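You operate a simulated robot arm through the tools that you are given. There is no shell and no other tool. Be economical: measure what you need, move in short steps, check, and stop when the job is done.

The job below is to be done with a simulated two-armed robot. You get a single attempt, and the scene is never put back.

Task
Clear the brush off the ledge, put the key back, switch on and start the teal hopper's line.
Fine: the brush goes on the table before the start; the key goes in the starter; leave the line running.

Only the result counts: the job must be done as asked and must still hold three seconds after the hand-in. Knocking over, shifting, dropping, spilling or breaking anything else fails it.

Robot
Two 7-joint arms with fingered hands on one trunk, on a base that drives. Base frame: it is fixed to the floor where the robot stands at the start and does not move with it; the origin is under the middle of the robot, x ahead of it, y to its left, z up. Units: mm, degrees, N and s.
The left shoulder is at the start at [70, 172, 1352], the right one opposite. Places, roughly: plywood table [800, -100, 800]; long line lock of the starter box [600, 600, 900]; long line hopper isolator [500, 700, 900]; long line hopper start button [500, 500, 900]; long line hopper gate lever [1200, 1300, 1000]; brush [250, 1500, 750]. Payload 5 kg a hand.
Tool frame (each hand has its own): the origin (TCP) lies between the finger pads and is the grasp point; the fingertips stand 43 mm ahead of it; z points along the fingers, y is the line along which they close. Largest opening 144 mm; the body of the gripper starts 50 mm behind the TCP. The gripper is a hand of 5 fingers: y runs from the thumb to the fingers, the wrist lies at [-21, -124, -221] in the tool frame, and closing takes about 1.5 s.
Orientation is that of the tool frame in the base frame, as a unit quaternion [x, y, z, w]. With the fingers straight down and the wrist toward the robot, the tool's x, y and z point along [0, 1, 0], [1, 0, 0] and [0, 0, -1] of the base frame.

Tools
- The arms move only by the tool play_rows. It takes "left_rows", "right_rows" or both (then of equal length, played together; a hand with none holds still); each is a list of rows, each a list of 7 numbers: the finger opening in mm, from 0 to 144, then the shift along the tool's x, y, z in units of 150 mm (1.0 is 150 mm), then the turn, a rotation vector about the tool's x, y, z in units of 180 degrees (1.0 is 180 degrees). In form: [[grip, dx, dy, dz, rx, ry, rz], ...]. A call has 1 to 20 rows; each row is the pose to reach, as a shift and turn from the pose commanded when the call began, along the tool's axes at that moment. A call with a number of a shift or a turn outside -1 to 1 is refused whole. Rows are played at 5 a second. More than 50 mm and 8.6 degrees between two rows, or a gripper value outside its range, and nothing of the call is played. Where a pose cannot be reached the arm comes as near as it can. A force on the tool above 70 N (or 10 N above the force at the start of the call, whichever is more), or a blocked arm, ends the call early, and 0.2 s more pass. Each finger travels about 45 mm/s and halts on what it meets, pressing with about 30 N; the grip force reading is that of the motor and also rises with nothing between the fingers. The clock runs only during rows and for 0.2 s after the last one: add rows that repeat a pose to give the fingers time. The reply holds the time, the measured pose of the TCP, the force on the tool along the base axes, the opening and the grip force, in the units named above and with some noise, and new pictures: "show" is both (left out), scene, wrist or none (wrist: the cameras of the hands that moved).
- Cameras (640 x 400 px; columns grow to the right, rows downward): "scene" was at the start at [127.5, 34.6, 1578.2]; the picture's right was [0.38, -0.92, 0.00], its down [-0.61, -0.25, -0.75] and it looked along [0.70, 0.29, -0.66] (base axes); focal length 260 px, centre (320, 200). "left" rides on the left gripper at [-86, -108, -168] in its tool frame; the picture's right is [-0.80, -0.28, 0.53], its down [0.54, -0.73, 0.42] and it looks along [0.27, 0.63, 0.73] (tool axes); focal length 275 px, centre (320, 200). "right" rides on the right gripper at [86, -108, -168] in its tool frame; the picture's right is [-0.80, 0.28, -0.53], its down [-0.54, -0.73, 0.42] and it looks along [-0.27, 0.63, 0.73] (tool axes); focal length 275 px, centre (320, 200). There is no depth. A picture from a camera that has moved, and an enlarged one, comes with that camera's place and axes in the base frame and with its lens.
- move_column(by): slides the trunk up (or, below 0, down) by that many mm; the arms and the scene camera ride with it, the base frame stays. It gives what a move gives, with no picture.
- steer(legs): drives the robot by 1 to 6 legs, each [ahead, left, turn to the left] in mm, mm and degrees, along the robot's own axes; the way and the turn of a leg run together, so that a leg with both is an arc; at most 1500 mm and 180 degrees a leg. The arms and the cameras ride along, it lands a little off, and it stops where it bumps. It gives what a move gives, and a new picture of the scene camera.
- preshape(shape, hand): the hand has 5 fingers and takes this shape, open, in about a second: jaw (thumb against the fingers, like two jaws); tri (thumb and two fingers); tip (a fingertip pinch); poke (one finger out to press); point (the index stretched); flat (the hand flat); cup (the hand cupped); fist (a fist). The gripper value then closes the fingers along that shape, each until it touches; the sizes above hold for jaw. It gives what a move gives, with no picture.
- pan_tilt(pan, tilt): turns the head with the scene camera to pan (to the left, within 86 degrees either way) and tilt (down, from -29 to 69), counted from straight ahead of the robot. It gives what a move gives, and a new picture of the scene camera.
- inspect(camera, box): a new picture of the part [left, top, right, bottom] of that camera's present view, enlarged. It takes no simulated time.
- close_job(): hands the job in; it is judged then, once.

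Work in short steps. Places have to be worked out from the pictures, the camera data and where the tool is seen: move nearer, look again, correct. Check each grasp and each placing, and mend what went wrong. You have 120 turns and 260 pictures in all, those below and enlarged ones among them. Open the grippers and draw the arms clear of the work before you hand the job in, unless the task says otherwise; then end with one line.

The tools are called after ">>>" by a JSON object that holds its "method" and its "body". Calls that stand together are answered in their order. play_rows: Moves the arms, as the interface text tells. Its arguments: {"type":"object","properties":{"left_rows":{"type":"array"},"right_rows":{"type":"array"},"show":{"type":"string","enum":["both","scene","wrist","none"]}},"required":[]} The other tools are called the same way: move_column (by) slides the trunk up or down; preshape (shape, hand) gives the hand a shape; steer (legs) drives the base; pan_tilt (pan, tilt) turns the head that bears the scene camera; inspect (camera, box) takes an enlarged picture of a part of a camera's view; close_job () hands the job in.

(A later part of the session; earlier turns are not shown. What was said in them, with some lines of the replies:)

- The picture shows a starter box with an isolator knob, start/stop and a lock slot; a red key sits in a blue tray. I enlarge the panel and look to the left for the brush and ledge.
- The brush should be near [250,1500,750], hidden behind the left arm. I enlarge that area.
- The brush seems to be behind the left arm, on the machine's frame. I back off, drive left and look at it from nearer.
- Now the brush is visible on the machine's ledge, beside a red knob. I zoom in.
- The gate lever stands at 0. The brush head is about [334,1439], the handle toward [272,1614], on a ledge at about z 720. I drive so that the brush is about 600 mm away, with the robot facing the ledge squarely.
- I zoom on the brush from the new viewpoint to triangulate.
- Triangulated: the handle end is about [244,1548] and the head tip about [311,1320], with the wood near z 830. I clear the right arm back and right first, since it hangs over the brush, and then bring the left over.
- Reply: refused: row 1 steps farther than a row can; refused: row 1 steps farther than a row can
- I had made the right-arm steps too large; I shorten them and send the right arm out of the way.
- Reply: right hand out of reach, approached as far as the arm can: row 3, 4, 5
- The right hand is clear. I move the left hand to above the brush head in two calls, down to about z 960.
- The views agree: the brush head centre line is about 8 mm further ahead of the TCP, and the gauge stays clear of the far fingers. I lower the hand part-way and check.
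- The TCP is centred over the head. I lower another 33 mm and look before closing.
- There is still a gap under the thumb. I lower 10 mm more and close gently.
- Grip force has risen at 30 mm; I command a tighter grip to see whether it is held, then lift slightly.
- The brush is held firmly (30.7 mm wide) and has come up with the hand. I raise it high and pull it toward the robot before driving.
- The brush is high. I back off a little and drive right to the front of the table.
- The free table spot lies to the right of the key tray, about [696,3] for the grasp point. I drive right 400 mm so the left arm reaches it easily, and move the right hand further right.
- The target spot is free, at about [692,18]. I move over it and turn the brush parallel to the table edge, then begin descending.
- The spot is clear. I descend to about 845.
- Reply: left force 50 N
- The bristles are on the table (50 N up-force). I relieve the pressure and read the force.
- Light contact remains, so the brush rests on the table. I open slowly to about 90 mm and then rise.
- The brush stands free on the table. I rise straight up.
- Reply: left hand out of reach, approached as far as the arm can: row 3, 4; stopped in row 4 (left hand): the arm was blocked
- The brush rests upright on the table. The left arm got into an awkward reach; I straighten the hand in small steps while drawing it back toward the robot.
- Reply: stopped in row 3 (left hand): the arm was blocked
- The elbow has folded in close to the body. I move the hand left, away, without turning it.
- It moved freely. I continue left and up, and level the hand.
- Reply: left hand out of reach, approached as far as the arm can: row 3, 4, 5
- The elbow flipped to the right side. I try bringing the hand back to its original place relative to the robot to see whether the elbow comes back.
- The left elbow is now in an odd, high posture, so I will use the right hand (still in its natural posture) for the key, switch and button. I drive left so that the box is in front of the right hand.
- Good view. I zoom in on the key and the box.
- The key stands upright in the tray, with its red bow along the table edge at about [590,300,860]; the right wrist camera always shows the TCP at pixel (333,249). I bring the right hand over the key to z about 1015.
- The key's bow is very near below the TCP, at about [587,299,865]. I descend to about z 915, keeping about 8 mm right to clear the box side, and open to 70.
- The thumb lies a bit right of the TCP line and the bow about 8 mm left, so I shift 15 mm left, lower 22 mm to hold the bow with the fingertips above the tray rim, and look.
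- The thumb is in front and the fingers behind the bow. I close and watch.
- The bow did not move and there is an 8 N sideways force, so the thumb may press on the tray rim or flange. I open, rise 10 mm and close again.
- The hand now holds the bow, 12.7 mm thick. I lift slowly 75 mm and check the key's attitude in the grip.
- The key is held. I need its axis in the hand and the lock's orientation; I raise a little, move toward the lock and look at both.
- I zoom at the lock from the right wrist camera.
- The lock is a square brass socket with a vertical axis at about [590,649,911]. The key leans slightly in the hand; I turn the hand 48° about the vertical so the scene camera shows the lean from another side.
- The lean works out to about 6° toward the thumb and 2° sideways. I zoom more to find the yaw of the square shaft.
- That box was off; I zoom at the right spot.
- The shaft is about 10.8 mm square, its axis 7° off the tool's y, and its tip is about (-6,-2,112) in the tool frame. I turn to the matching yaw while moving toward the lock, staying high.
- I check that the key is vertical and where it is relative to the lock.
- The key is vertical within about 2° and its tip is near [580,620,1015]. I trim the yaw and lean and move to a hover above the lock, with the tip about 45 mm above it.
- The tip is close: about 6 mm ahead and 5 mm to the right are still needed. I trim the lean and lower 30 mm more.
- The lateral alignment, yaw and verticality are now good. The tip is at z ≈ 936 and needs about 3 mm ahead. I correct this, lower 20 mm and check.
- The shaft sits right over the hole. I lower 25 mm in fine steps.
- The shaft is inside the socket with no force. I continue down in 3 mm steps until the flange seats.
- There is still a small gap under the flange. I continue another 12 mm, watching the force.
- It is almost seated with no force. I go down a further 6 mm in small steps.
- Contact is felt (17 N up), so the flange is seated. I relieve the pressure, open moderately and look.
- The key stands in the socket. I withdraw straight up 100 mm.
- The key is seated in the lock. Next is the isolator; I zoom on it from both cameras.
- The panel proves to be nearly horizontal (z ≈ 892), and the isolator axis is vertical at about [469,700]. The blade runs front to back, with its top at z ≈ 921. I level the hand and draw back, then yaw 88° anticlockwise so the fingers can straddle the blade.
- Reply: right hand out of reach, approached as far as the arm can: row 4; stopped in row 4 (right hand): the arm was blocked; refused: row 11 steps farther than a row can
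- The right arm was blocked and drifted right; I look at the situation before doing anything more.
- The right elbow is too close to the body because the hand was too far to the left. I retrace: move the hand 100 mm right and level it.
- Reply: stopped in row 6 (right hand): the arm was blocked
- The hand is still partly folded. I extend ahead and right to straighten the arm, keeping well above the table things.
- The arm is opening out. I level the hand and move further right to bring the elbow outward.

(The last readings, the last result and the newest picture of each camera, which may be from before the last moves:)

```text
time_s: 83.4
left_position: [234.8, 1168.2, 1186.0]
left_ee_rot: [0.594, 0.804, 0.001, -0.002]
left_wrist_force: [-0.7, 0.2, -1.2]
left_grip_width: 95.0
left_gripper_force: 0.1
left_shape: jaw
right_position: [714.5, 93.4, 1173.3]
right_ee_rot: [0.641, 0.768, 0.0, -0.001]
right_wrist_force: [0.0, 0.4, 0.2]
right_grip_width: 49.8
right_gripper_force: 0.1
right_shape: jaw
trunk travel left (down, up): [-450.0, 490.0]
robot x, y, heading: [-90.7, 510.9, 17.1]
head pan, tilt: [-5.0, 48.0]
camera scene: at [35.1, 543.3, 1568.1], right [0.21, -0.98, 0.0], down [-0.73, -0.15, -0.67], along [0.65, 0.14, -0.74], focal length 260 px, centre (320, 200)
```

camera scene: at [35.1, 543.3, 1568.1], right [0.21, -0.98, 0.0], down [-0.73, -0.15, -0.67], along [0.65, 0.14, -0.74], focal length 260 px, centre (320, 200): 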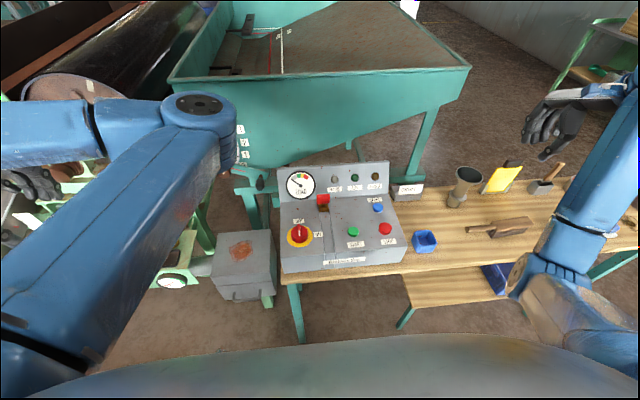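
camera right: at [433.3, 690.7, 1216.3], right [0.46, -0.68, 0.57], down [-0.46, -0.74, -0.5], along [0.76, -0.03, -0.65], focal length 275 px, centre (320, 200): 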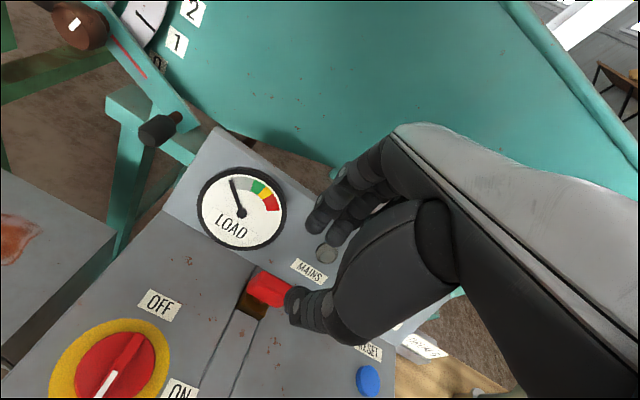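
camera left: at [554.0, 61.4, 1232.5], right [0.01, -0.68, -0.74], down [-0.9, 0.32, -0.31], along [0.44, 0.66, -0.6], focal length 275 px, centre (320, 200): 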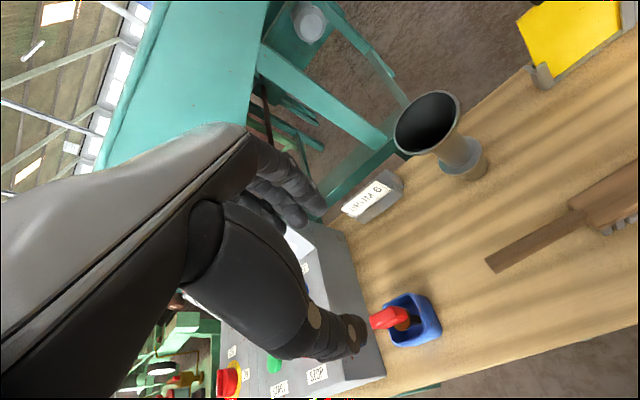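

The right arm is extended out right. I drive left 270 mm so the box lies in front of the right shoulder.

>>> {"method": "steer", "body": {"legs": [[0, 140, 0]]}}

>>> {"method": "steer", "body": {"legs": [[0, 130, 0]]}}

```text
time_s: 84.7
left_position: [197.0, 1297.5, 1187.0]
left_ee_rot: [0.595, 0.804, 0.001, -0.002]
left_wrist_force: [0.7, -0.1, 0.4]
left_grip_width: 94.8
left_gripper_force: 0.1
left_shape: jaw
right_position: [675.5, 222.9, 1172.3]
right_ee_rot: [0.641, 0.767, 0.0, 0.0]
right_wrist_force: [0.5, 0.1, 0.0]
right_grip_width: 49.6
right_gripper_force: 0.0
right_shape: jaw
trunk travel left (down, up): [-450.0, 490.0]
robot x, y, heading: [-127.7, 640.7, 16.7]
head pan, tilt: [-5.0, 48.0]
camera scene: at [-4.4, 672.0, 1568.1], right [0.21, -0.98, 0.0], down [-0.73, -0.15, -0.67], along [0.65, 0.14, -0.74], focal length 260 px, centre (320, 200)
```

scene: 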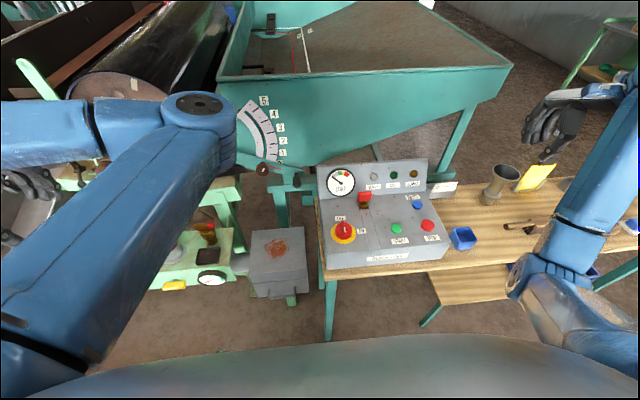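

```text
time_s: 86.0
left_position: [160.6, 1421.9, 1187.5]
left_ee_rot: [0.596, 0.803, 0.001, -0.002]
left_wrist_force: [-0.4, 0.5, 0.9]
left_grip_width: 94.6
left_gripper_force: 0.0
left_shape: jaw
right_position: [635.7, 346.6, 1172.7]
right_ee_rot: [0.642, 0.767, 0.0, -0.001]
right_wrist_force: [-0.6, 0.0, -0.2]
right_grip_width: 50.0
right_gripper_force: 0.0
right_shape: jaw
trunk travel left (down, up): [-450.0, 490.0]
robot x, y, heading: [-167.9, 768.5, 16.7]
head pan, tilt: [-5.0, 48.0]
camera scene: at [-42.5, 797.5, 1568.1], right [0.2, -0.98, 0.0], down [-0.73, -0.15, -0.67], along [0.65, 0.14, -0.74], focal length 260 px, centre (320, 200)
```

scene: 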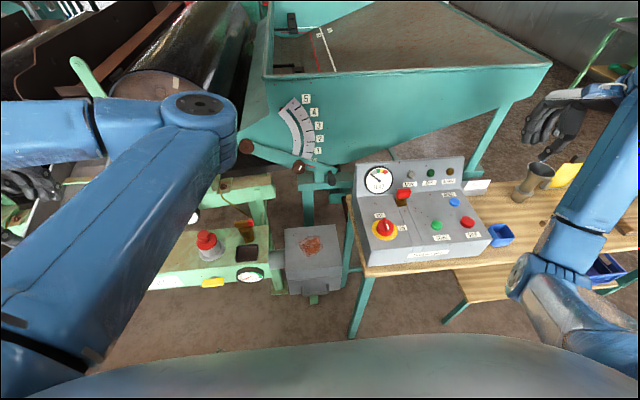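

The box is now in front of the right shoulder. I zoom to re-measure the isolator, and move the right hand toward it while turning anticlockwise.

>>> {"method": "inspect", "body": {"camera": "scene", "box": [360, 180, 440, 260]}}

>>> {"method": "play_rows", "body": {"right_rows": [[50, 0.16, -0.08, 0, 0, 0, -0.03], [50, 0.33, -0.16, 0, 0, 0, -0.065], [50, 0.5, -0.24, 0, 0, 0, -0.1], [50, 0.67, -0.32, 0, 0, 0, -0.135], [50, 0.83, -0.4, 0, 0, 0, -0.17], [50, 1, -0.48, 0, 0, 0, -0.2], [50, 1, -0.48, 0, 0, 0, -0.2]], "show": "scene"}}

```text
5.00 times, centred on (400, 220) of scene
camera zoom: at [-42.5, 797.5, 1568.1], right [0.2, -0.98, 0.0], down [-0.73, -0.15, -0.67], along [0.65, 0.14, -0.74], focal length 1302 px, centre (-80, 100)
```

zoom: 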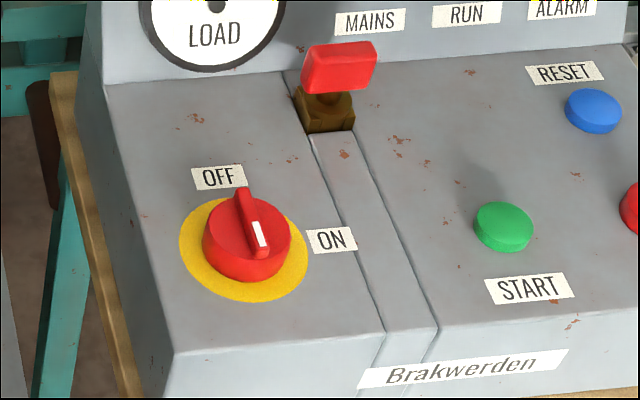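

```text
time_s: 87.6
left_position: [159.5, 1423.3, 1186.4]
left_ee_rot: [0.595, 0.804, 0.001, -0.002]
left_wrist_force: [-0.4, -0.3, 0.0]
left_grip_width: 94.9
left_gripper_force: 0.0
left_shape: jaw
right_position: [537.7, 478.1, 1173.4]
right_ee_rot: [0.373, 0.928, 0.0, -0.001]
right_wrist_force: [0.2, -1.3, -0.8]
right_grip_width: 50.0
right_gripper_force: 0.1
right_shape: jaw
trunk travel left (down, up): [-450.0, 490.0]
robot x, y, heading: [-165.7, 765.3, 16.7]
head pan, tilt: [-5.0, 48.0]
camera scene: at [-42.5, 798.0, 1568.1], right [0.2, -0.98, 0.0], down [-0.73, -0.15, -0.67], along [0.65, 0.14, -0.74], focal length 260 px, centre (320, 200)
```

scene: 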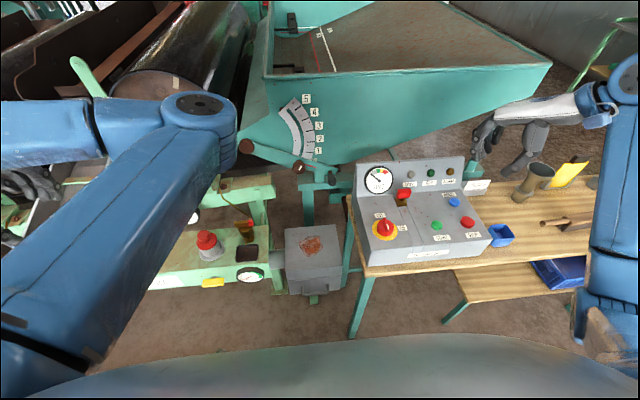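

Two views put the isolator axis at about [466,699], with the blade top at z ≈ 924. I go on with the second part of the approach.

>>> {"method": "play_rows", "body": {"right_rows": [[50, 0.16, 0.09, 0, 0, 0, -0.03], [50, 0.33, 0.18, 0, 0, 0, -0.065], [50, 0.5, 0.27, 0, 0, 0, -0.1], [50, 0.67, 0.36, 0, 0, 0, -0.135], [50, 0.83, 0.45, 0, 0, 0, -0.17], [50, 1, 0.54, 0, 0, 0, -0.2], [50, 1, 0.54, 0, 0, 0, -0.2]], "show": "scene"}}

```text
time_s: 89.2
left_position: [159.7, 1421.8, 1187.1]
left_ee_rot: [0.596, 0.803, 0.001, -0.002]
left_wrist_force: [-0.6, -0.4, -0.4]
left_grip_width: 95.0
left_gripper_force: 0.1
left_shape: jaw
right_position: [485.6, 644.6, 1175.1]
right_ee_rot: [0.07, 0.998, 0.0, -0.001]
right_wrist_force: [-0.2, 0.6, -0.6]
right_grip_width: 50.0
right_gripper_force: 0.1
right_shape: jaw
trunk travel left (down, up): [-450.0, 490.0]
robot x, y, heading: [-164.3, 768.1, 16.8]
head pan, tilt: [-5.0, 48.0]
camera scene: at [-43.1, 797.7, 1568.2], right [0.2, -0.98, 0.0], down [-0.73, -0.15, -0.67], along [0.65, 0.14, -0.74], focal length 260 px, centre (320, 200)
```

scene: 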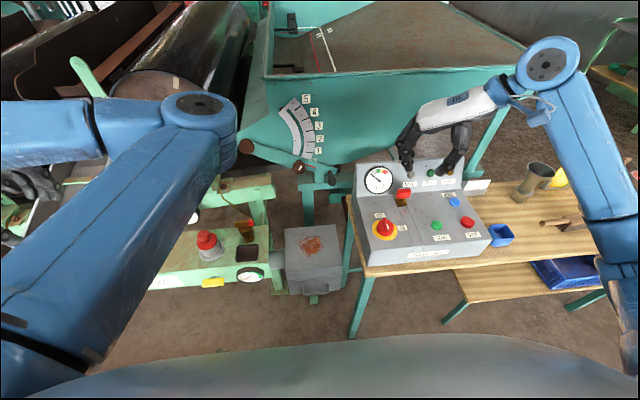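

Good posture. I finish the yaw, centre over the isolator and descend to z ≈ 1030.

>>> {"method": "play_rows", "body": {"right_rows": [[50, 0.09, 0.17, 0, 0, 0, -0.035], [50, 0.18, 0.34, 0.1, 0, 0, -0.07], [50, 0.18, 0.34, 0.3, 0, 0, -0.105], [50, 0.18, 0.34, 0.5, 0, 0, -0.139], [50, 0.18, 0.34, 0.75, 0, 0, -0.139], [50, 0.18, 0.34, 0.96, 0, 0, -0.139], [50, 0.18, 0.34, 0.96, 0, 0, -0.139]], "show": "both"}}

>>> {"method": "inspect", "body": {"camera": "scene", "box": [360, 170, 440, 250]}}

```text
time_s: 90.8
left_position: [158.2, 1423.1, 1186.3]
left_ee_rot: [0.595, 0.803, 0.001, -0.002]
left_wrist_force: [0.2, -0.2, -1.0]
left_grip_width: 95.0
left_gripper_force: 0.1
left_shape: jaw
right_position: [465.0, 698.5, 1028.9]
right_ee_rot: [-0.148, 0.989, -0.001, -0.001]
right_wrist_force: [-0.4, 0.2, 0.5]
right_grip_width: 49.6
right_gripper_force: 0.0
right_shape: jaw
trunk travel left (down, up): [-450.0, 490.0]
robot x, y, heading: [-168.4, 766.6, 16.8]
head pan, tilt: [-5.0, 48.0]
camera scene: at [-42.9, 799.2, 1568.1], right [0.2, -0.98, 0.0], down [-0.73, -0.15, -0.67], along [0.65, 0.14, -0.74], focal length 260 px, centre (320, 200)
camera right: at [414.4, 569.1, 1199.0], right [0.68, 0.51, 0.53], down [0.73, -0.54, -0.42], along [0.07, 0.68, -0.73], focal length 275 px, centre (320, 200)
```

scene: 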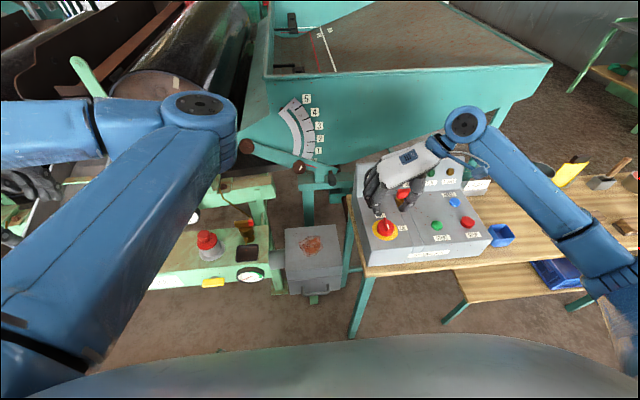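
right: 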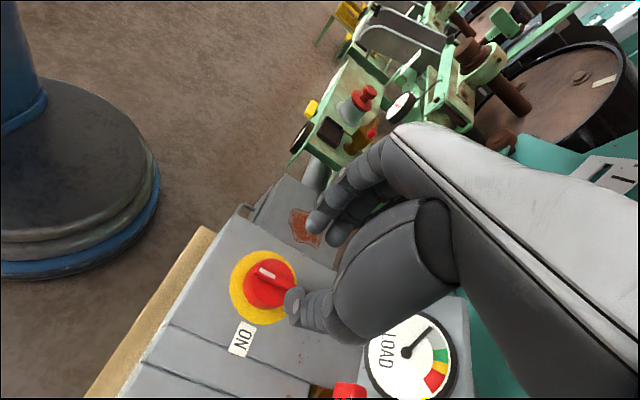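

```text
5.00 times, centred on (400, 210) of scene
camera zoom: at [-42.9, 799.2, 1568.1], right [0.2, -0.98, 0.0], down [-0.73, -0.15, -0.67], along [0.65, 0.14, -0.74], focal length 1302 px, centre (-80, 150)
```

zoom: 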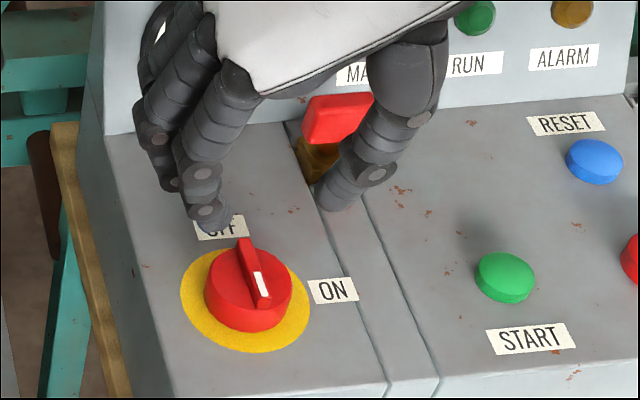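

The hand straddles the blade. I lower to TCP z ≈ 962 and check.

>>> {"method": "play_rows", "body": {"right_rows": [[50, 0, 0, 0.15, 0, 0, 0], [45, 0, 0, 0.3, 0, 0, 0], [45, 0, 0, 0.44, 0, 0, 0], [45, 0, 0, 0.44, 0, 0, 0]], "show": "wrist"}}

>>> {"method": "inspect", "body": {"camera": "scene", "box": [365, 195, 425, 250]}}

>>> {"method": "inspect", "body": {"camera": "right", "box": [220, 190, 380, 330]}}

```text
time_s: 91.8
left_position: [159.3, 1423.3, 1186.8]
left_ee_rot: [0.595, 0.803, 0.001, -0.002]
left_wrist_force: [-0.6, 0.3, 0.5]
left_grip_width: 94.7
left_gripper_force: 0.0
left_shape: jaw
right_position: [463.5, 697.0, 961.4]
right_ee_rot: [-0.148, 0.989, -0.001, -0.002]
right_wrist_force: [0.1, -0.9, 1.0]
right_grip_width: 45.3
right_gripper_force: 0.0
right_shape: jaw
trunk travel left (down, up): [-450.0, 490.0]
robot x, y, heading: [-168.6, 764.8, 16.6]
head pan, tilt: [-5.0, 48.0]
camera right: at [413.7, 568.2, 1130.6], right [0.68, 0.51, 0.53], down [0.73, -0.54, -0.42], along [0.07, 0.68, -0.73], focal length 275 px, centre (320, 200)
```

right: 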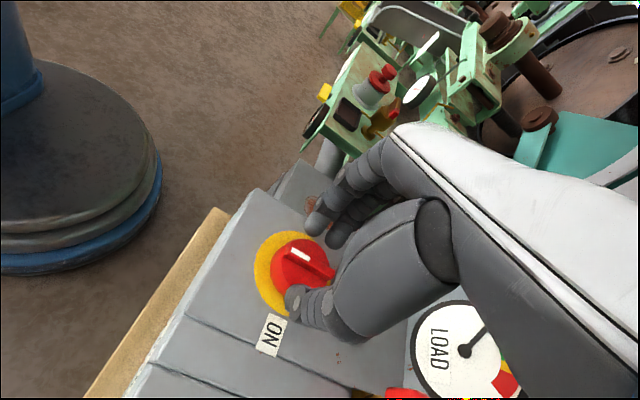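

```text
7.27 times, centred on (395, 222) of scene
camera zoom: at [-43.1, 798.6, 1568.2], right [0.2, -0.98, 0.0], down [-0.73, -0.15, -0.67], along [0.65, 0.14, -0.74], focal length 1893 px, centre (-226, 36)
```

zoom: 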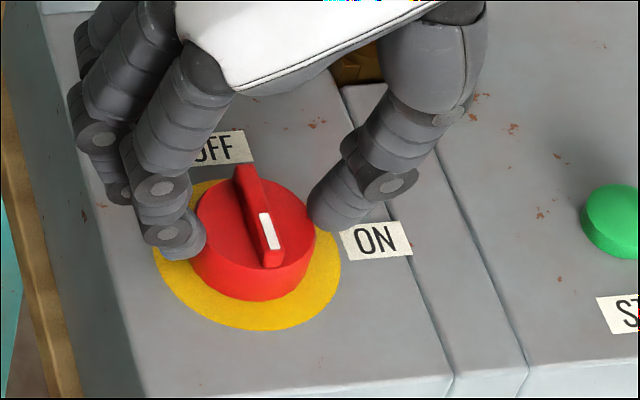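

```text
2.86 times, centred on (300, 260) of right
camera zoom: at [413.7, 568.2, 1130.6], right [0.68, 0.51, 0.53], down [0.73, -0.54, -0.42], along [0.07, 0.68, -0.73], focal length 786 px, centre (377, 29)
```

zoom: 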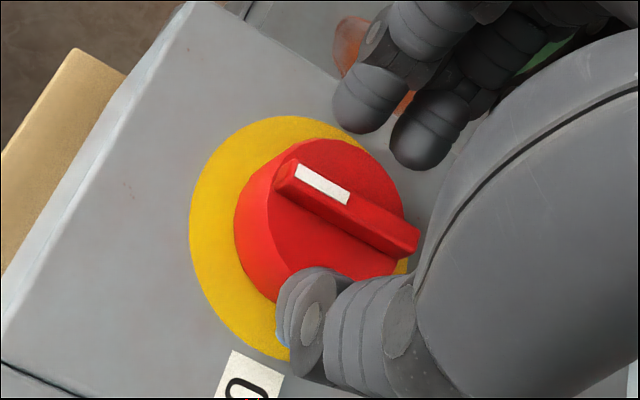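

By triangulation the blade top is at z ≈ 927 and the fingertips are at about 918, so they're already beside the blade and above the disc. I close here.

>>> {"method": "play_rows", "body": {"right_rows": [[38, 0, 0, 0, 0, 0, 0], [30, 0, 0, 0, 0, 0, 0], [22, 0, 0, 0, 0, 0, 0], [14, 0, 0, 0, 0, 0, 0], [6, 0, 0, 0, 0, 0, 0], [2, 0, 0, 0, 0, 0, 0], [2, 0, 0, 0, 0, 0, 0]], "show": "none"}}

>>> {"method": "inspect", "body": {"camera": "scene", "box": [365, 195, 425, 250]}}

>>> {"method": "inspect", "body": {"camera": "right", "box": [220, 190, 380, 330]}}

```text
time_s: 93.4
left_position: [158.5, 1423.0, 1187.8]
left_ee_rot: [0.595, 0.803, 0.001, -0.001]
left_wrist_force: [0.5, 0.2, 0.0]
left_grip_width: 94.7
left_gripper_force: 0.2
left_shape: jaw
right_position: [463.4, 698.7, 962.4]
right_ee_rot: [-0.149, 0.989, 0.0, 0.001]
right_wrist_force: [4.5, -1.1, 19.6]
right_grip_width: 29.7
right_gripper_force: 29.9
right_shape: jaw
trunk travel left (down, up): [-450.0, 490.0]
robot x, y, heading: [-166.2, 762.5, 17.0]
head pan, tilt: [-5.0, 48.0]
```

```text
7.27 times, centred on (395, 222) of scene
camera zoom: at [-44.2, 798.7, 1568.4], right [0.2, -0.98, 0.0], down [-0.73, -0.15, -0.67], along [0.66, 0.14, -0.74], focal length 1893 px, centre (-226, 36)
```

zoom: 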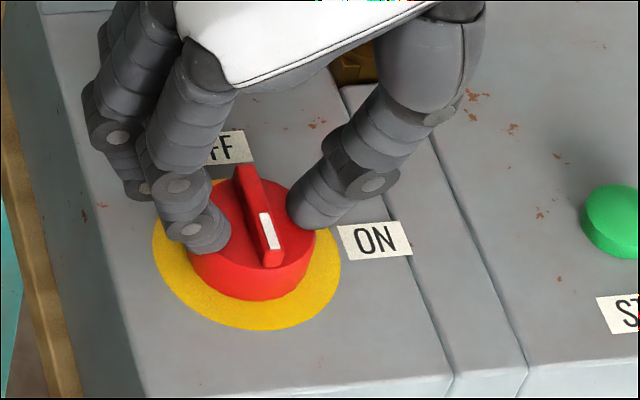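

```text
2.86 times, centred on (300, 260) of right
camera zoom: at [413.3, 568.3, 1131.9], right [0.68, 0.51, 0.53], down [0.73, -0.53, -0.42], along [0.07, 0.68, -0.73], focal length 786 px, centre (377, 29)
```

zoom: 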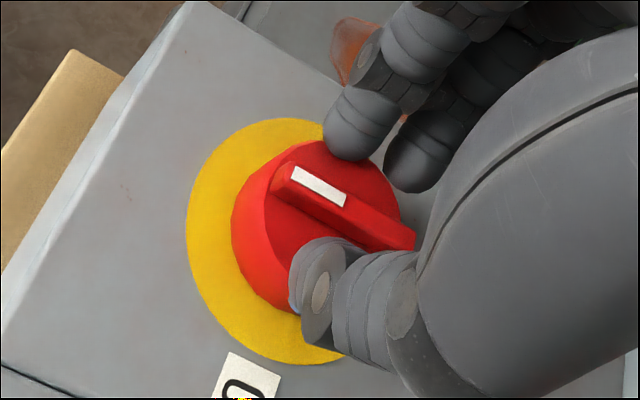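

The fingertips jammed on the disc rim. I open, rise 7 mm and close again.

>>> {"method": "play_rows", "body": {"right_rows": [[38, 0, 0, 0, 0, 0, 0], [45, 0, 0, -0.02, 0, 0, 0], [45, 0, 0, -0.047, 0, 0, 0], [36, 0, 0, -0.047, 0, 0, 0], [28, 0, 0, -0.047, 0, 0, 0], [20, 0, 0, -0.047, 0, 0, 0], [12, 0, 0, -0.047, 0, 0, 0], [5, 0, 0, -0.047, 0, 0, 0], [2, 0, 0, -0.047, 0, 0, 0], [2, 0, 0, -0.047, 0, 0, 0]], "show": "none"}}

>>> {"method": "inspect", "body": {"camera": "scene", "box": [365, 195, 425, 250]}}

>>> {"method": "inspect", "body": {"camera": "right", "box": [220, 190, 380, 330]}}

```text
time_s: 95.6
left_position: [159.0, 1422.0, 1187.5]
left_ee_rot: [0.596, 0.803, 0.001, -0.001]
left_wrist_force: [-0.3, -0.1, -0.1]
left_grip_width: 95.1
left_gripper_force: 0.1
left_shape: jaw
right_position: [466.4, 697.2, 968.8]
right_ee_rot: [-0.148, 0.989, 0.0, -0.001]
right_wrist_force: [1.4, -5.7, 5.3]
right_grip_width: 1.5
right_gripper_force: 29.7
right_shape: jaw
trunk travel left (down, up): [-450.0, 490.0]
robot x, y, heading: [-167.3, 763.4, 16.7]
head pan, tilt: [-5.0, 48.0]
```

```text
7.27 times, centred on (395, 222) of scene
camera zoom: at [-43.2, 797.8, 1568.3], right [0.2, -0.98, 0.0], down [-0.73, -0.15, -0.67], along [0.65, 0.14, -0.74], focal length 1893 px, centre (-226, 36)
```

zoom: 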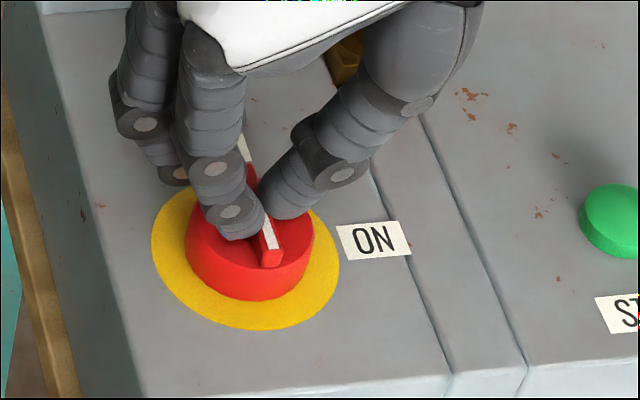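

```text
2.86 times, centred on (300, 260) of right
camera zoom: at [415.5, 568.5, 1138.4], right [0.68, 0.51, 0.53], down [0.73, -0.54, -0.42], along [0.07, 0.68, -0.73], focal length 786 px, centre (377, 29)
```

zoom: 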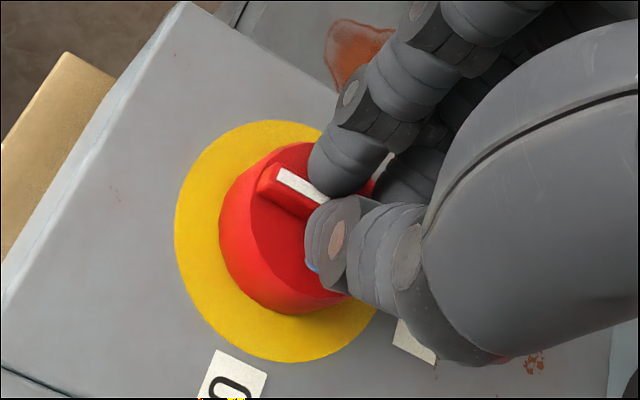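

The index and thumb hold the blade. I twist clockwise 45° first and check.

>>> {"method": "play_rows", "body": {"right_rows": [[2, 0, 0, 0, 0, 0, 0.04], [2, 0, 0, 0, 0, 0, 0.08], [2, 0, 0, 0, 0, 0, 0.12], [2, 0, 0, 0, 0, 0, 0.16], [2, 0, 0, 0, 0, 0, 0.2], [2, 0, 0, 0, 0, 0, 0.24], [2, 0, 0, 0, 0, 0, 0.24]], "show": "scene"}}

>>> {"method": "inspect", "body": {"camera": "scene", "box": [365, 195, 425, 250]}}

>>> {"method": "inspect", "body": {"camera": "right", "box": [220, 190, 380, 330]}}

```text
time_s: 97.2
left_position: [157.9, 1422.1, 1187.1]
left_ee_rot: [0.595, 0.803, 0.002, 0.0]
left_wrist_force: [0.1, -0.1, 0.8]
left_grip_width: 95.3
left_gripper_force: 0.1
left_shape: jaw
right_position: [465.5, 698.4, 971.2]
right_ee_rot: [0.226, 0.974, 0.0, 0.0]
right_wrist_force: [-0.9, -2.7, 21.6]
right_grip_width: 1.6
right_gripper_force: 30.1
right_shape: jaw
trunk travel left (down, up): [-450.0, 490.0]
robot x, y, heading: [-167.7, 764.4, 16.5]
head pan, tilt: [-5.0, 48.0]
camera scene: at [-45.0, 798.5, 1568.5], right [0.2, -0.98, 0.0], down [-0.73, -0.15, -0.67], along [0.66, 0.14, -0.74], focal length 260 px, centre (320, 200)
```

scene: 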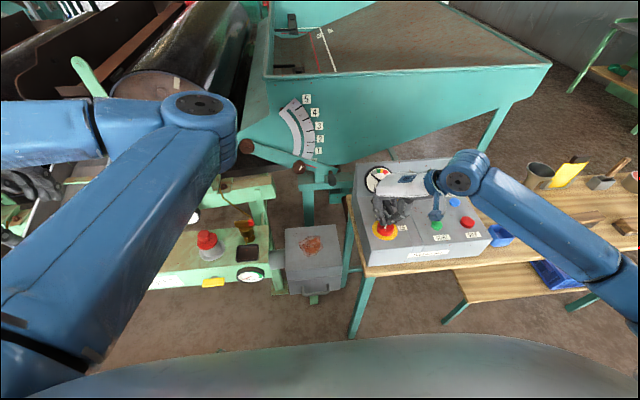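

```text
7.27 times, centred on (395, 222) of scene
camera zoom: at [-45.0, 798.5, 1568.5], right [0.2, -0.98, 0.0], down [-0.73, -0.15, -0.67], along [0.66, 0.14, -0.74], focal length 1893 px, centre (-226, 36)
```

zoom: 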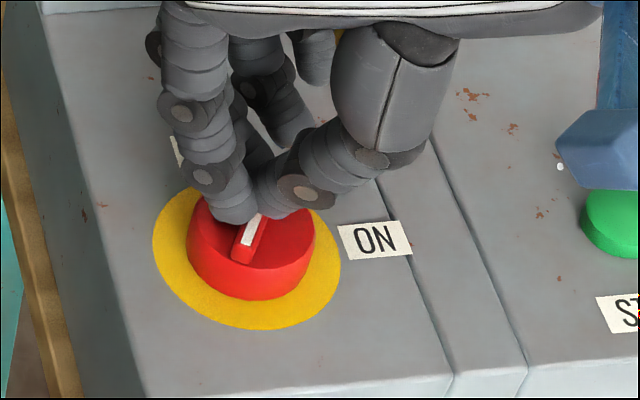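

```text
2.86 times, centred on (300, 260) of right
camera zoom: at [339.7, 639.0, 1139.7], right [0.84, -0.1, 0.53], down [0.17, -0.89, -0.42], along [0.52, 0.45, -0.73], focal length 786 px, centre (377, 29)
```

zoom: 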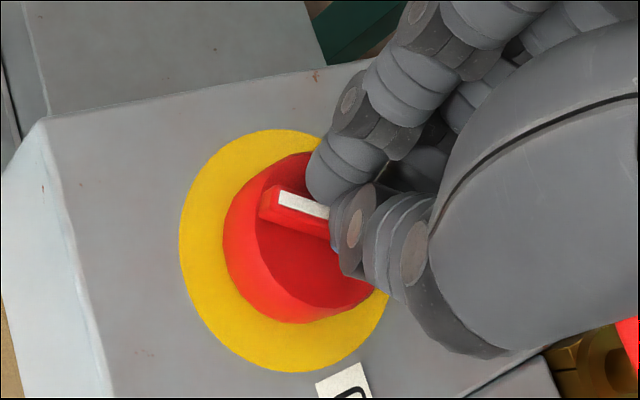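

The blade is turning with the hand. I continue to 95° in total.

>>> {"method": "play_rows", "body": {"right_rows": [[2, 0, 0, 0, 0, 0, 0.04], [2, 0, 0, 0, 0, 0, 0.08], [2, 0, 0, 0, 0, 0, 0.12], [2, 0, 0, 0, 0, 0, 0.16], [2, 0, 0, 0, 0, 0, 0.2], [2, 0, 0, 0, 0, 0, 0.24], [2, 0, 0, 0, 0, 0, 0.28], [2, 0, 0, 0, 0, 0, 0.28]], "show": "scene"}}

>>> {"method": "inspect", "body": {"camera": "scene", "box": [365, 195, 425, 250]}}

>>> {"method": "inspect", "body": {"camera": "right", "box": [220, 190, 380, 330]}}

```text
time_s: 99.0
left_position: [158.8, 1422.3, 1186.7]
left_ee_rot: [0.595, 0.803, 0.001, -0.001]
left_wrist_force: [1.3, -0.6, 0.3]
left_grip_width: 94.8
left_gripper_force: 0.1
left_shape: jaw
right_position: [466.8, 698.6, 970.6]
right_ee_rot: [0.619, 0.785, -0.001, 0.001]
right_wrist_force: [8.3, -3.0, 21.2]
right_grip_width: 2.0
right_gripper_force: 29.8
right_shape: jaw
trunk travel left (down, up): [-450.0, 490.0]
robot x, y, heading: [-170.0, 764.6, 17.0]
head pan, tilt: [-5.0, 48.0]
camera scene: at [-44.0, 798.0, 1568.4], right [0.2, -0.98, 0.0], down [-0.73, -0.15, -0.67], along [0.66, 0.14, -0.74], focal length 260 px, centre (320, 200)
```

scene: 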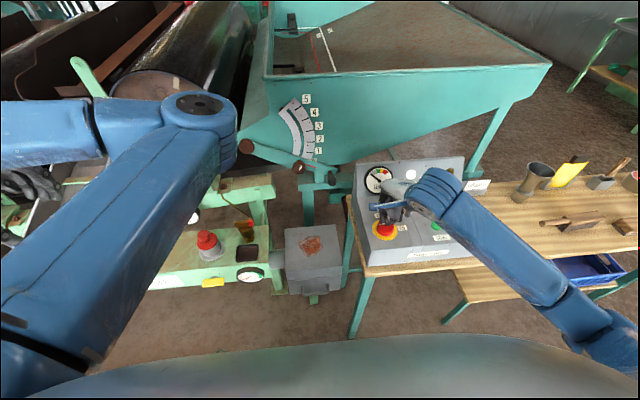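

```text
7.27 times, centred on (395, 222) of scene
camera zoom: at [-44.0, 798.0, 1568.4], right [0.2, -0.98, 0.0], down [-0.73, -0.15, -0.67], along [0.66, 0.14, -0.74], focal length 1893 px, centre (-226, 36)
```

zoom: 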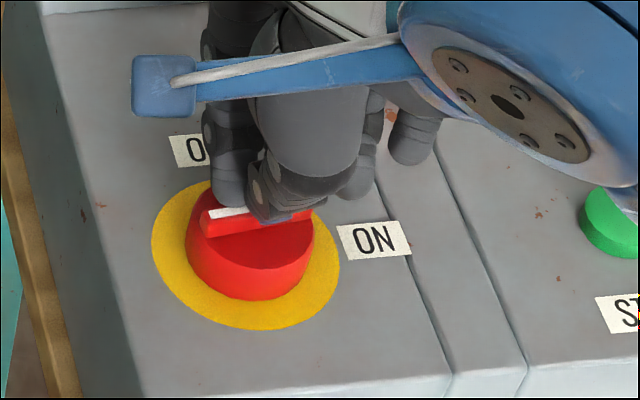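

```text
2.86 times, centred on (300, 260) of right
camera zoom: at [340.3, 756.0, 1139.4], right [0.46, -0.71, 0.53], down [-0.58, -0.7, -0.42], along [0.67, -0.12, -0.73], focal length 786 px, centre (377, 29)
```

zoom: 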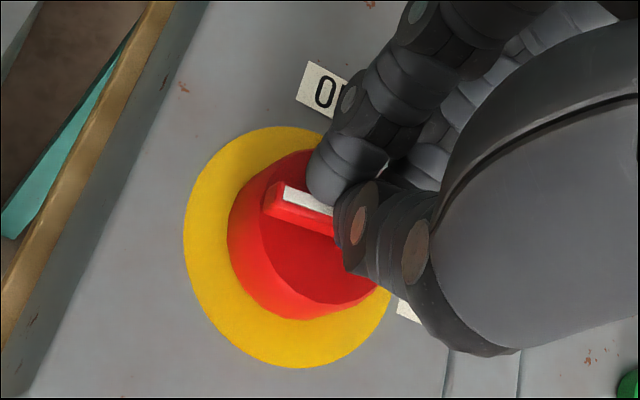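

The blade now lies crosswise toward ON, and the MAINS lamp seems lit. I open and lift straight up.

>>> {"method": "play_rows", "body": {"right_rows": [[15, 0, 0, 0, 0, 0, 0], [30, 0, 0, 0, 0, 0, 0], [45, 0, 0, 0, 0, 0, 0], [45, 0, 0, -0.1, 0, 0, 0], [45, 0, 0, -0.3, 0, 0, 0], [45, 0, 0, -0.55, 0, 0, 0], [45, 0, 0, -0.55, 0, 0, 0]], "show": "scene"}}

>>> {"method": "inspect", "body": {"camera": "scene", "box": [350, 150, 500, 265]}}

>>> {"method": "inspect", "body": {"camera": "right", "box": [0, 0, 640, 400]}}

```text
time_s: 100.6
left_position: [158.4, 1421.3, 1186.6]
left_ee_rot: [0.595, 0.804, 0.001, -0.001]
left_wrist_force: [-0.4, -0.1, 0.1]
left_grip_width: 95.0
left_gripper_force: 0.0
left_shape: jaw
right_position: [468.8, 696.6, 1051.2]
right_ee_rot: [0.619, 0.785, -0.002, -0.001]
right_wrist_force: [0.2, 0.4, 0.0]
right_grip_width: 44.6
right_gripper_force: 0.0
right_shape: jaw
trunk travel left (down, up): [-450.0, 490.0]
robot x, y, heading: [-171.6, 764.0, 16.7]
head pan, tilt: [-5.0, 48.0]
camera scene: at [-43.0, 798.1, 1568.1], right [0.2, -0.98, 0.0], down [-0.73, -0.15, -0.67], along [0.65, 0.14, -0.74], focal length 260 px, centre (320, 200)
```

scene: 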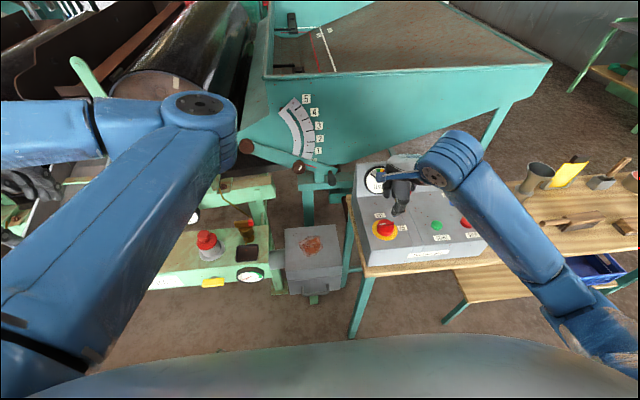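

```text
3.48 times, centred on (425, 208) of scene
camera zoom: at [-43.0, 798.1, 1568.1], right [0.2, -0.98, 0.0], down [-0.73, -0.15, -0.67], along [0.65, 0.14, -0.74], focal length 905 px, centre (-45, 174)
```

zoom: 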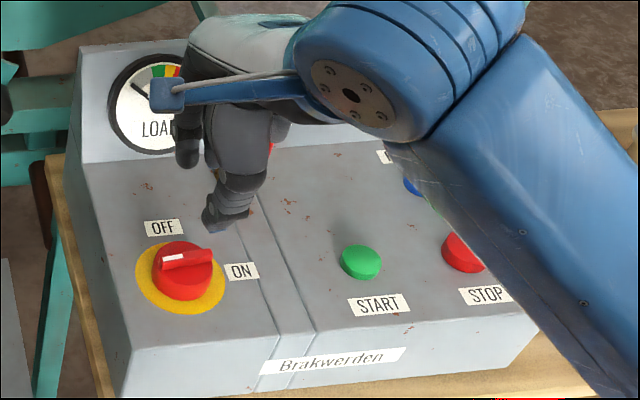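

```text
1.00 times, centred on (320, 200) of right
camera zoom: at [343.4, 754.9, 1221.3], right [0.46, -0.71, 0.53], down [-0.58, -0.7, -0.42], along [0.67, -0.11, -0.73], focal length 275 px, centre (320, 200)
```

zoom: 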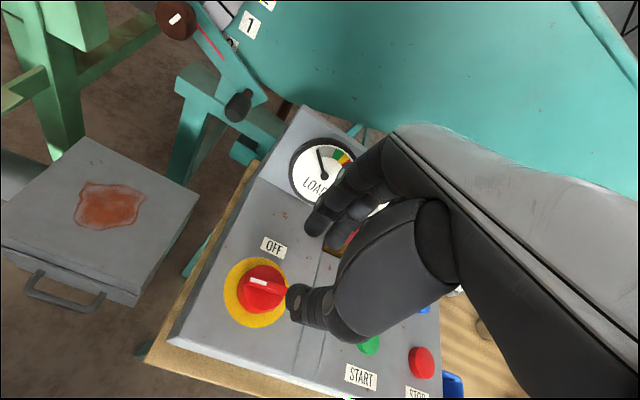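

The isolator is at ON. I close the fingers and move over the START button, at about [506,541], to press it with the closed fingertips.

>>> {"method": "play_rows", "body": {"right_rows": [[35, -0.2, 0, -0.05, 0, 0, 0], [25, -0.4, 0, -0.05, 0, 0, 0], [15, -0.6, 0, -0.05, 0, 0, 0], [5, -0.8, 0, -0.05, 0, 0, 0], [0, -1, 0, -0.05, 0, 0, 0], [0, -1, 0, -0.05, 0, 0, 0]], "show": "none"}}

>>> {"method": "play_rows", "body": {"right_rows": [[0, -0.067, 0, 0.1, 0, 0, 0], [0, -0.067, 0, 0.3, 0, 0, 0], [0, -0.067, 0, 0.45, 0, 0, 0], [0, -0.067, 0, 0.45, 0, 0, 0]], "show": "both"}}

>>> {"method": "inspect", "body": {"camera": "scene", "box": [350, 150, 500, 265]}}

```text
time_s: 102.0
left_position: [158.6, 1423.0, 1187.2]
left_ee_rot: [0.596, 0.803, 0.0, -0.002]
left_wrist_force: [0.1, 0.3, 0.7]
left_grip_width: 94.7
left_gripper_force: 0.0
left_shape: jaw
right_position: [502.5, 553.3, 1063.0]
right_ee_rot: [0.619, 0.785, -0.001, -0.001]
right_wrist_force: [0.0, 1.1, 0.3]
right_grip_width: 0.2
right_gripper_force: 30.1
right_shape: jaw
trunk travel left (down, up): [-450.0, 490.0]
robot x, y, heading: [-167.1, 764.7, 16.7]
head pan, tilt: [-5.0, 48.0]
```

```text
time_s: 103.0
left_position: [158.9, 1421.4, 1186.9]
left_ee_rot: [0.596, 0.803, 0.001, -0.001]
left_wrist_force: [0.1, 0.5, -1.2]
left_grip_width: 94.9
left_gripper_force: 0.0
left_shape: jaw
right_position: [504.6, 542.6, 993.9]
right_ee_rot: [0.619, 0.785, -0.002, -0.001]
right_wrist_force: [1.0, -0.9, -0.6]
right_grip_width: 0.2
right_gripper_force: 30.4
right_shape: jaw
trunk travel left (down, up): [-450.0, 490.0]
robot x, y, heading: [-168.8, 763.4, 16.8]
head pan, tilt: [-5.0, 48.0]
camera scene: at [-43.1, 798.3, 1568.2], right [0.2, -0.98, 0.0], down [-0.73, -0.15, -0.67], along [0.65, 0.14, -0.74], focal length 260 px, centre (320, 200)
camera right: at [379.2, 600.9, 1163.5], right [0.46, -0.71, 0.53], down [-0.58, -0.7, -0.42], along [0.67, -0.11, -0.73], focal length 275 px, centre (320, 200)
```

scene: 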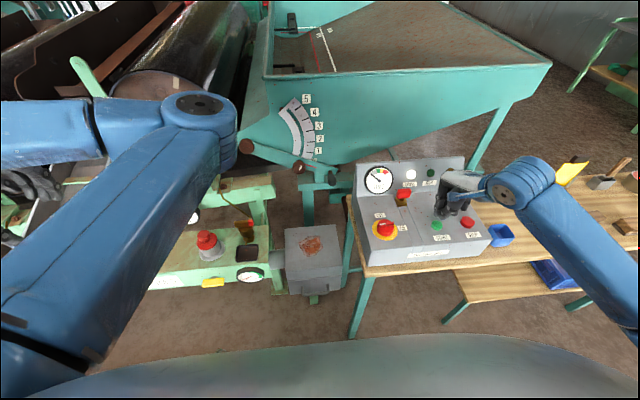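
right: 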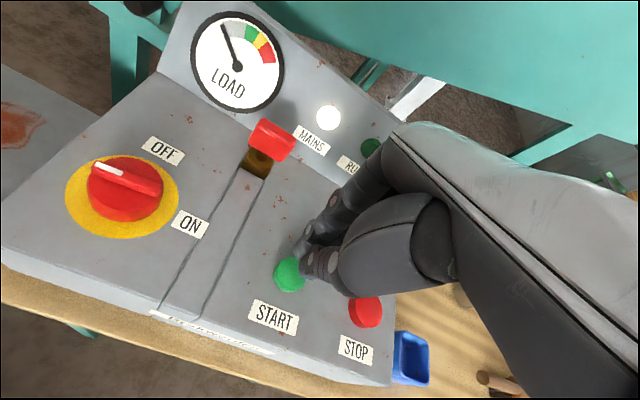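

```text
3.48 times, centred on (425, 208) of scene
camera zoom: at [-43.1, 798.3, 1568.2], right [0.2, -0.98, 0.0], down [-0.73, -0.15, -0.67], along [0.65, 0.14, -0.74], focal length 905 px, centre (-45, 174)
```

zoom: 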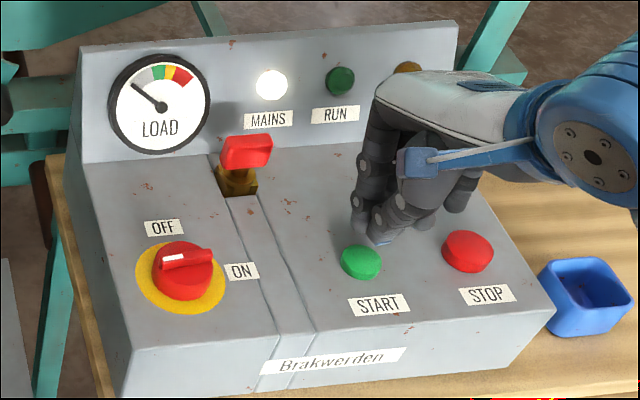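

MAINS is lit and the fingertips are right above START in both views. I press down with small steps and then come up.

>>> {"method": "play_rows", "body": {"right_rows": [[0, 0, 0, 0.15, 0, 0, 0], [0, 0, 0, 0.24, 0, 0, 0], [0, 0, 0, 0.27, 0, 0, 0], [0, 0, 0, 0.29, 0, 0, 0], [0, 0, 0, 0.305, 0, 0, 0], [0, 0, 0, 0.305, 0, 0, 0]], "show": "scene"}}

>>> {"method": "inspect", "body": {"camera": "scene", "box": [350, 150, 500, 265]}}

```text
time_s: 104.4
left_position: [159.1, 1424.1, 1187.0]
left_ee_rot: [0.595, 0.804, 0.0, -0.001]
left_wrist_force: [0.0, -0.2, 0.3]
left_grip_width: 94.9
left_gripper_force: 0.1
left_shape: jaw
right_position: [503.0, 542.6, 948.1]
right_ee_rot: [0.619, 0.786, -0.002, 0.001]
right_wrist_force: [3.1, 2.1, 12.6]
right_grip_width: 0.3
right_gripper_force: 30.0
right_shape: jaw
trunk travel left (down, up): [-450.0, 490.0]
robot x, y, heading: [-169.5, 762.6, 16.5]
head pan, tilt: [-5.0, 48.0]
camera scene: at [-43.8, 799.1, 1568.4], right [0.2, -0.98, 0.0], down [-0.73, -0.15, -0.67], along [0.66, 0.14, -0.74], focal length 260 px, centre (320, 200)
```

scene: 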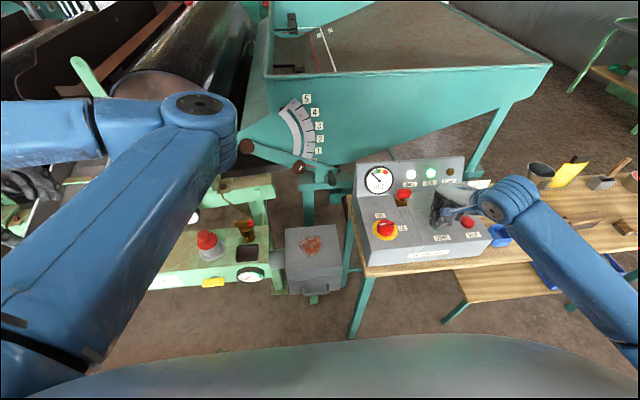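

```text
3.48 times, centred on (425, 208) of scene
camera zoom: at [-43.8, 799.1, 1568.4], right [0.2, -0.98, 0.0], down [-0.73, -0.15, -0.67], along [0.66, 0.14, -0.74], focal length 905 px, centre (-45, 174)
```

zoom: 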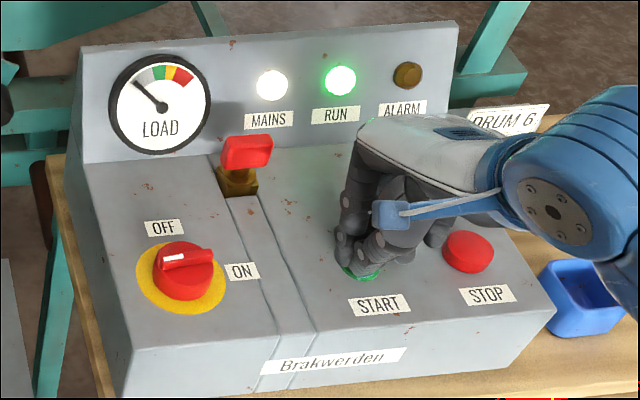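

RUN is lit. I raise the hand straight up, well clear, and open it.

>>> {"method": "play_rows", "body": {"right_rows": [[0, 0, 0, -0.15, 0, 0, 0], [0, 0, 0, -0.4, 0, 0, 0], [0, 0, 0, -0.7, 0, 0, 0], [20, -0.1, 0, -0.95, 0, 0, 0], [40, -0.3, 0, -1, 0, 0, 0], [60, -0.5, 0, -1, 0, 0, 0], [60, -0.7, 0, -1, 0, 0, 0]], "show": "scene"}}

>>> {"method": "inspect", "body": {"camera": "scene", "box": [350, 150, 500, 265]}}

```text
time_s: 106.0
left_position: [158.9, 1422.5, 1186.9]
left_ee_rot: [0.595, 0.803, 0.002, -0.001]
left_wrist_force: [-0.3, 0.1, 0.5]
left_grip_width: 95.0
left_gripper_force: 0.0
left_shape: jaw
right_position: [528.7, 439.2, 1096.1]
right_ee_rot: [0.619, 0.786, 0.0, 0.0]
right_wrist_force: [-0.6, 0.0, -0.4]
right_grip_width: 59.4
right_gripper_force: 0.0
right_shape: jaw
trunk travel left (down, up): [-450.0, 490.0]
robot x, y, heading: [-168.2, 767.9, 16.7]
head pan, tilt: [-5.0, 48.0]
camera scene: at [-43.0, 797.7, 1568.2], right [0.21, -0.98, 0.0], down [-0.73, -0.15, -0.67], along [0.65, 0.14, -0.74], focal length 260 px, centre (320, 200)
```

scene: 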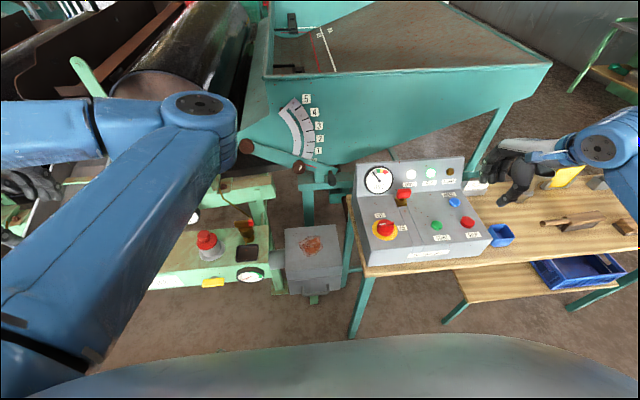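

```text
3.48 times, centred on (425, 208) of scene
camera zoom: at [-43.0, 797.7, 1568.2], right [0.21, -0.98, 0.0], down [-0.73, -0.15, -0.67], along [0.65, 0.14, -0.74], focal length 905 px, centre (-45, 174)
```

zoom: 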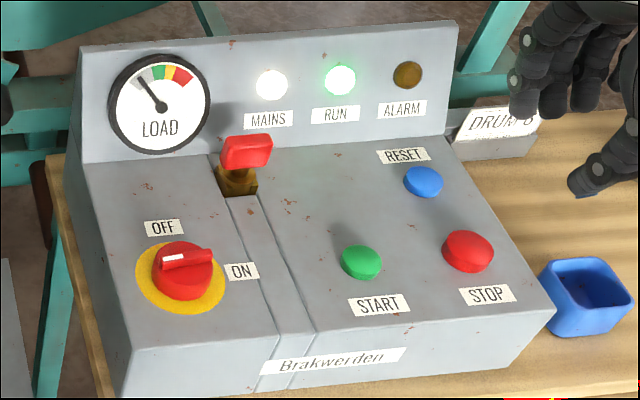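

The line runs: MAINS and RUN are on and ALARM is off. I draw the right hand further clear, wait a little, and check the key's seating, the lamps and the brush.

>>> {"method": "play_rows", "body": {"right_rows": [[100, -0.2, 0, -0.1, 0, 0, 0], [144, -0.4, 0, -0.2, 0, 0, 0], [144, -0.6, 0, -0.3, 0, 0, 0], [144, -0.6, 0, -0.3, 0, 0, 0], [144, -0.6, 0, -0.3, 0, 0, 0], [144, -0.6, 0, -0.3, 0, 0, 0], [144, -0.6, 0, -0.3, 0, 0, 0], [144, -0.6, 0, -0.3, 0, 0, 0], [144, -0.6, 0, -0.3, 0, 0, 0], [144, -0.6, 0, -0.3, 0, 0, 0]], "show": "scene"}}

>>> {"method": "inspect", "body": {"camera": "scene", "box": [350, 155, 450, 235]}}

>>> {"method": "inspect", "body": {"camera": "scene", "box": [480, 150, 640, 270]}}

```text
time_s: 108.2
left_position: [159.6, 1422.7, 1186.8]
left_ee_rot: [0.595, 0.803, 0.001, -0.001]
left_wrist_force: [-0.5, -0.1, -0.4]
left_grip_width: 95.0
left_gripper_force: 0.1
left_shape: jaw
right_position: [550.5, 352.0, 1140.0]
right_ee_rot: [0.619, 0.785, -0.001, 0.0]
right_wrist_force: [-0.7, 0.1, -0.6]
right_grip_width: 143.6
right_gripper_force: 0.1
right_shape: jaw
trunk travel left (down, up): [-450.0, 490.0]
robot x, y, heading: [-165.5, 768.8, 16.8]
head pan, tilt: [-5.0, 48.0]
camera scene: at [-43.0, 798.5, 1568.1], right [0.2, -0.98, 0.0], down [-0.73, -0.15, -0.67], along [0.65, 0.14, -0.74], focal length 260 px, centre (320, 200)
```

scene: 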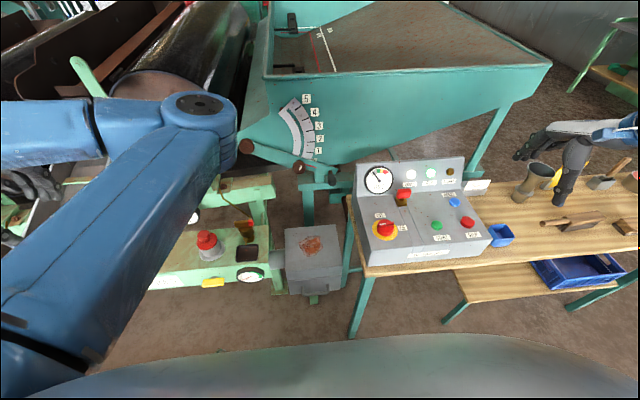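

```text
5.00 times, centred on (400, 195) of scene
camera zoom: at [-43.0, 798.5, 1568.1], right [0.2, -0.98, 0.0], down [-0.73, -0.15, -0.67], along [0.65, 0.14, -0.74], focal length 1302 px, centre (-80, 225)
```

zoom: 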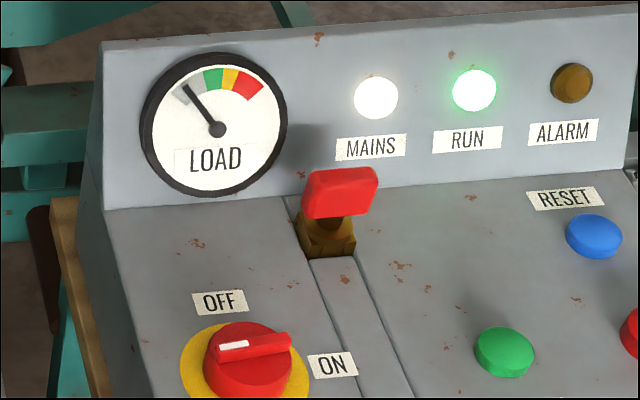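

```text
3.33 times, centred on (560, 210) of scene
camera zoom: at [-43.0, 798.5, 1568.1], right [0.2, -0.98, 0.0], down [-0.73, -0.15, -0.67], along [0.65, 0.14, -0.74], focal length 868 px, centre (-480, 167)
```

zoom: 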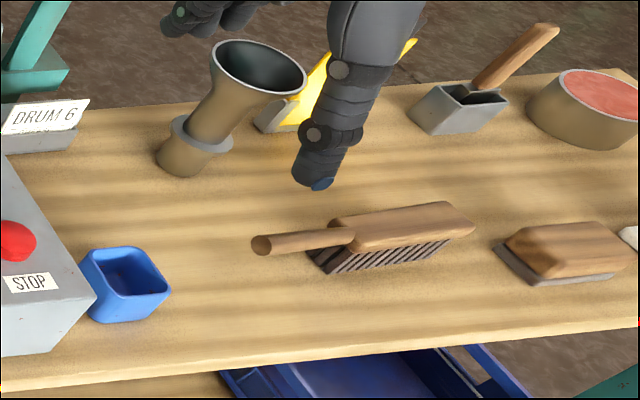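

Everything has held: the key is in the starter, the isolator is at ON, MAINS and RUN are lit, ALARM is off, the brush is on the table and both hands are open and clear. I hand in.

>>> {"method": "close_job", "body": {}}

```text
The job is handed in.
```

The brush is on the table, the key is in the starter, the isolator is at ON, and the teal hopper's line was running with RUN lit and no alarm when I handed the job in.
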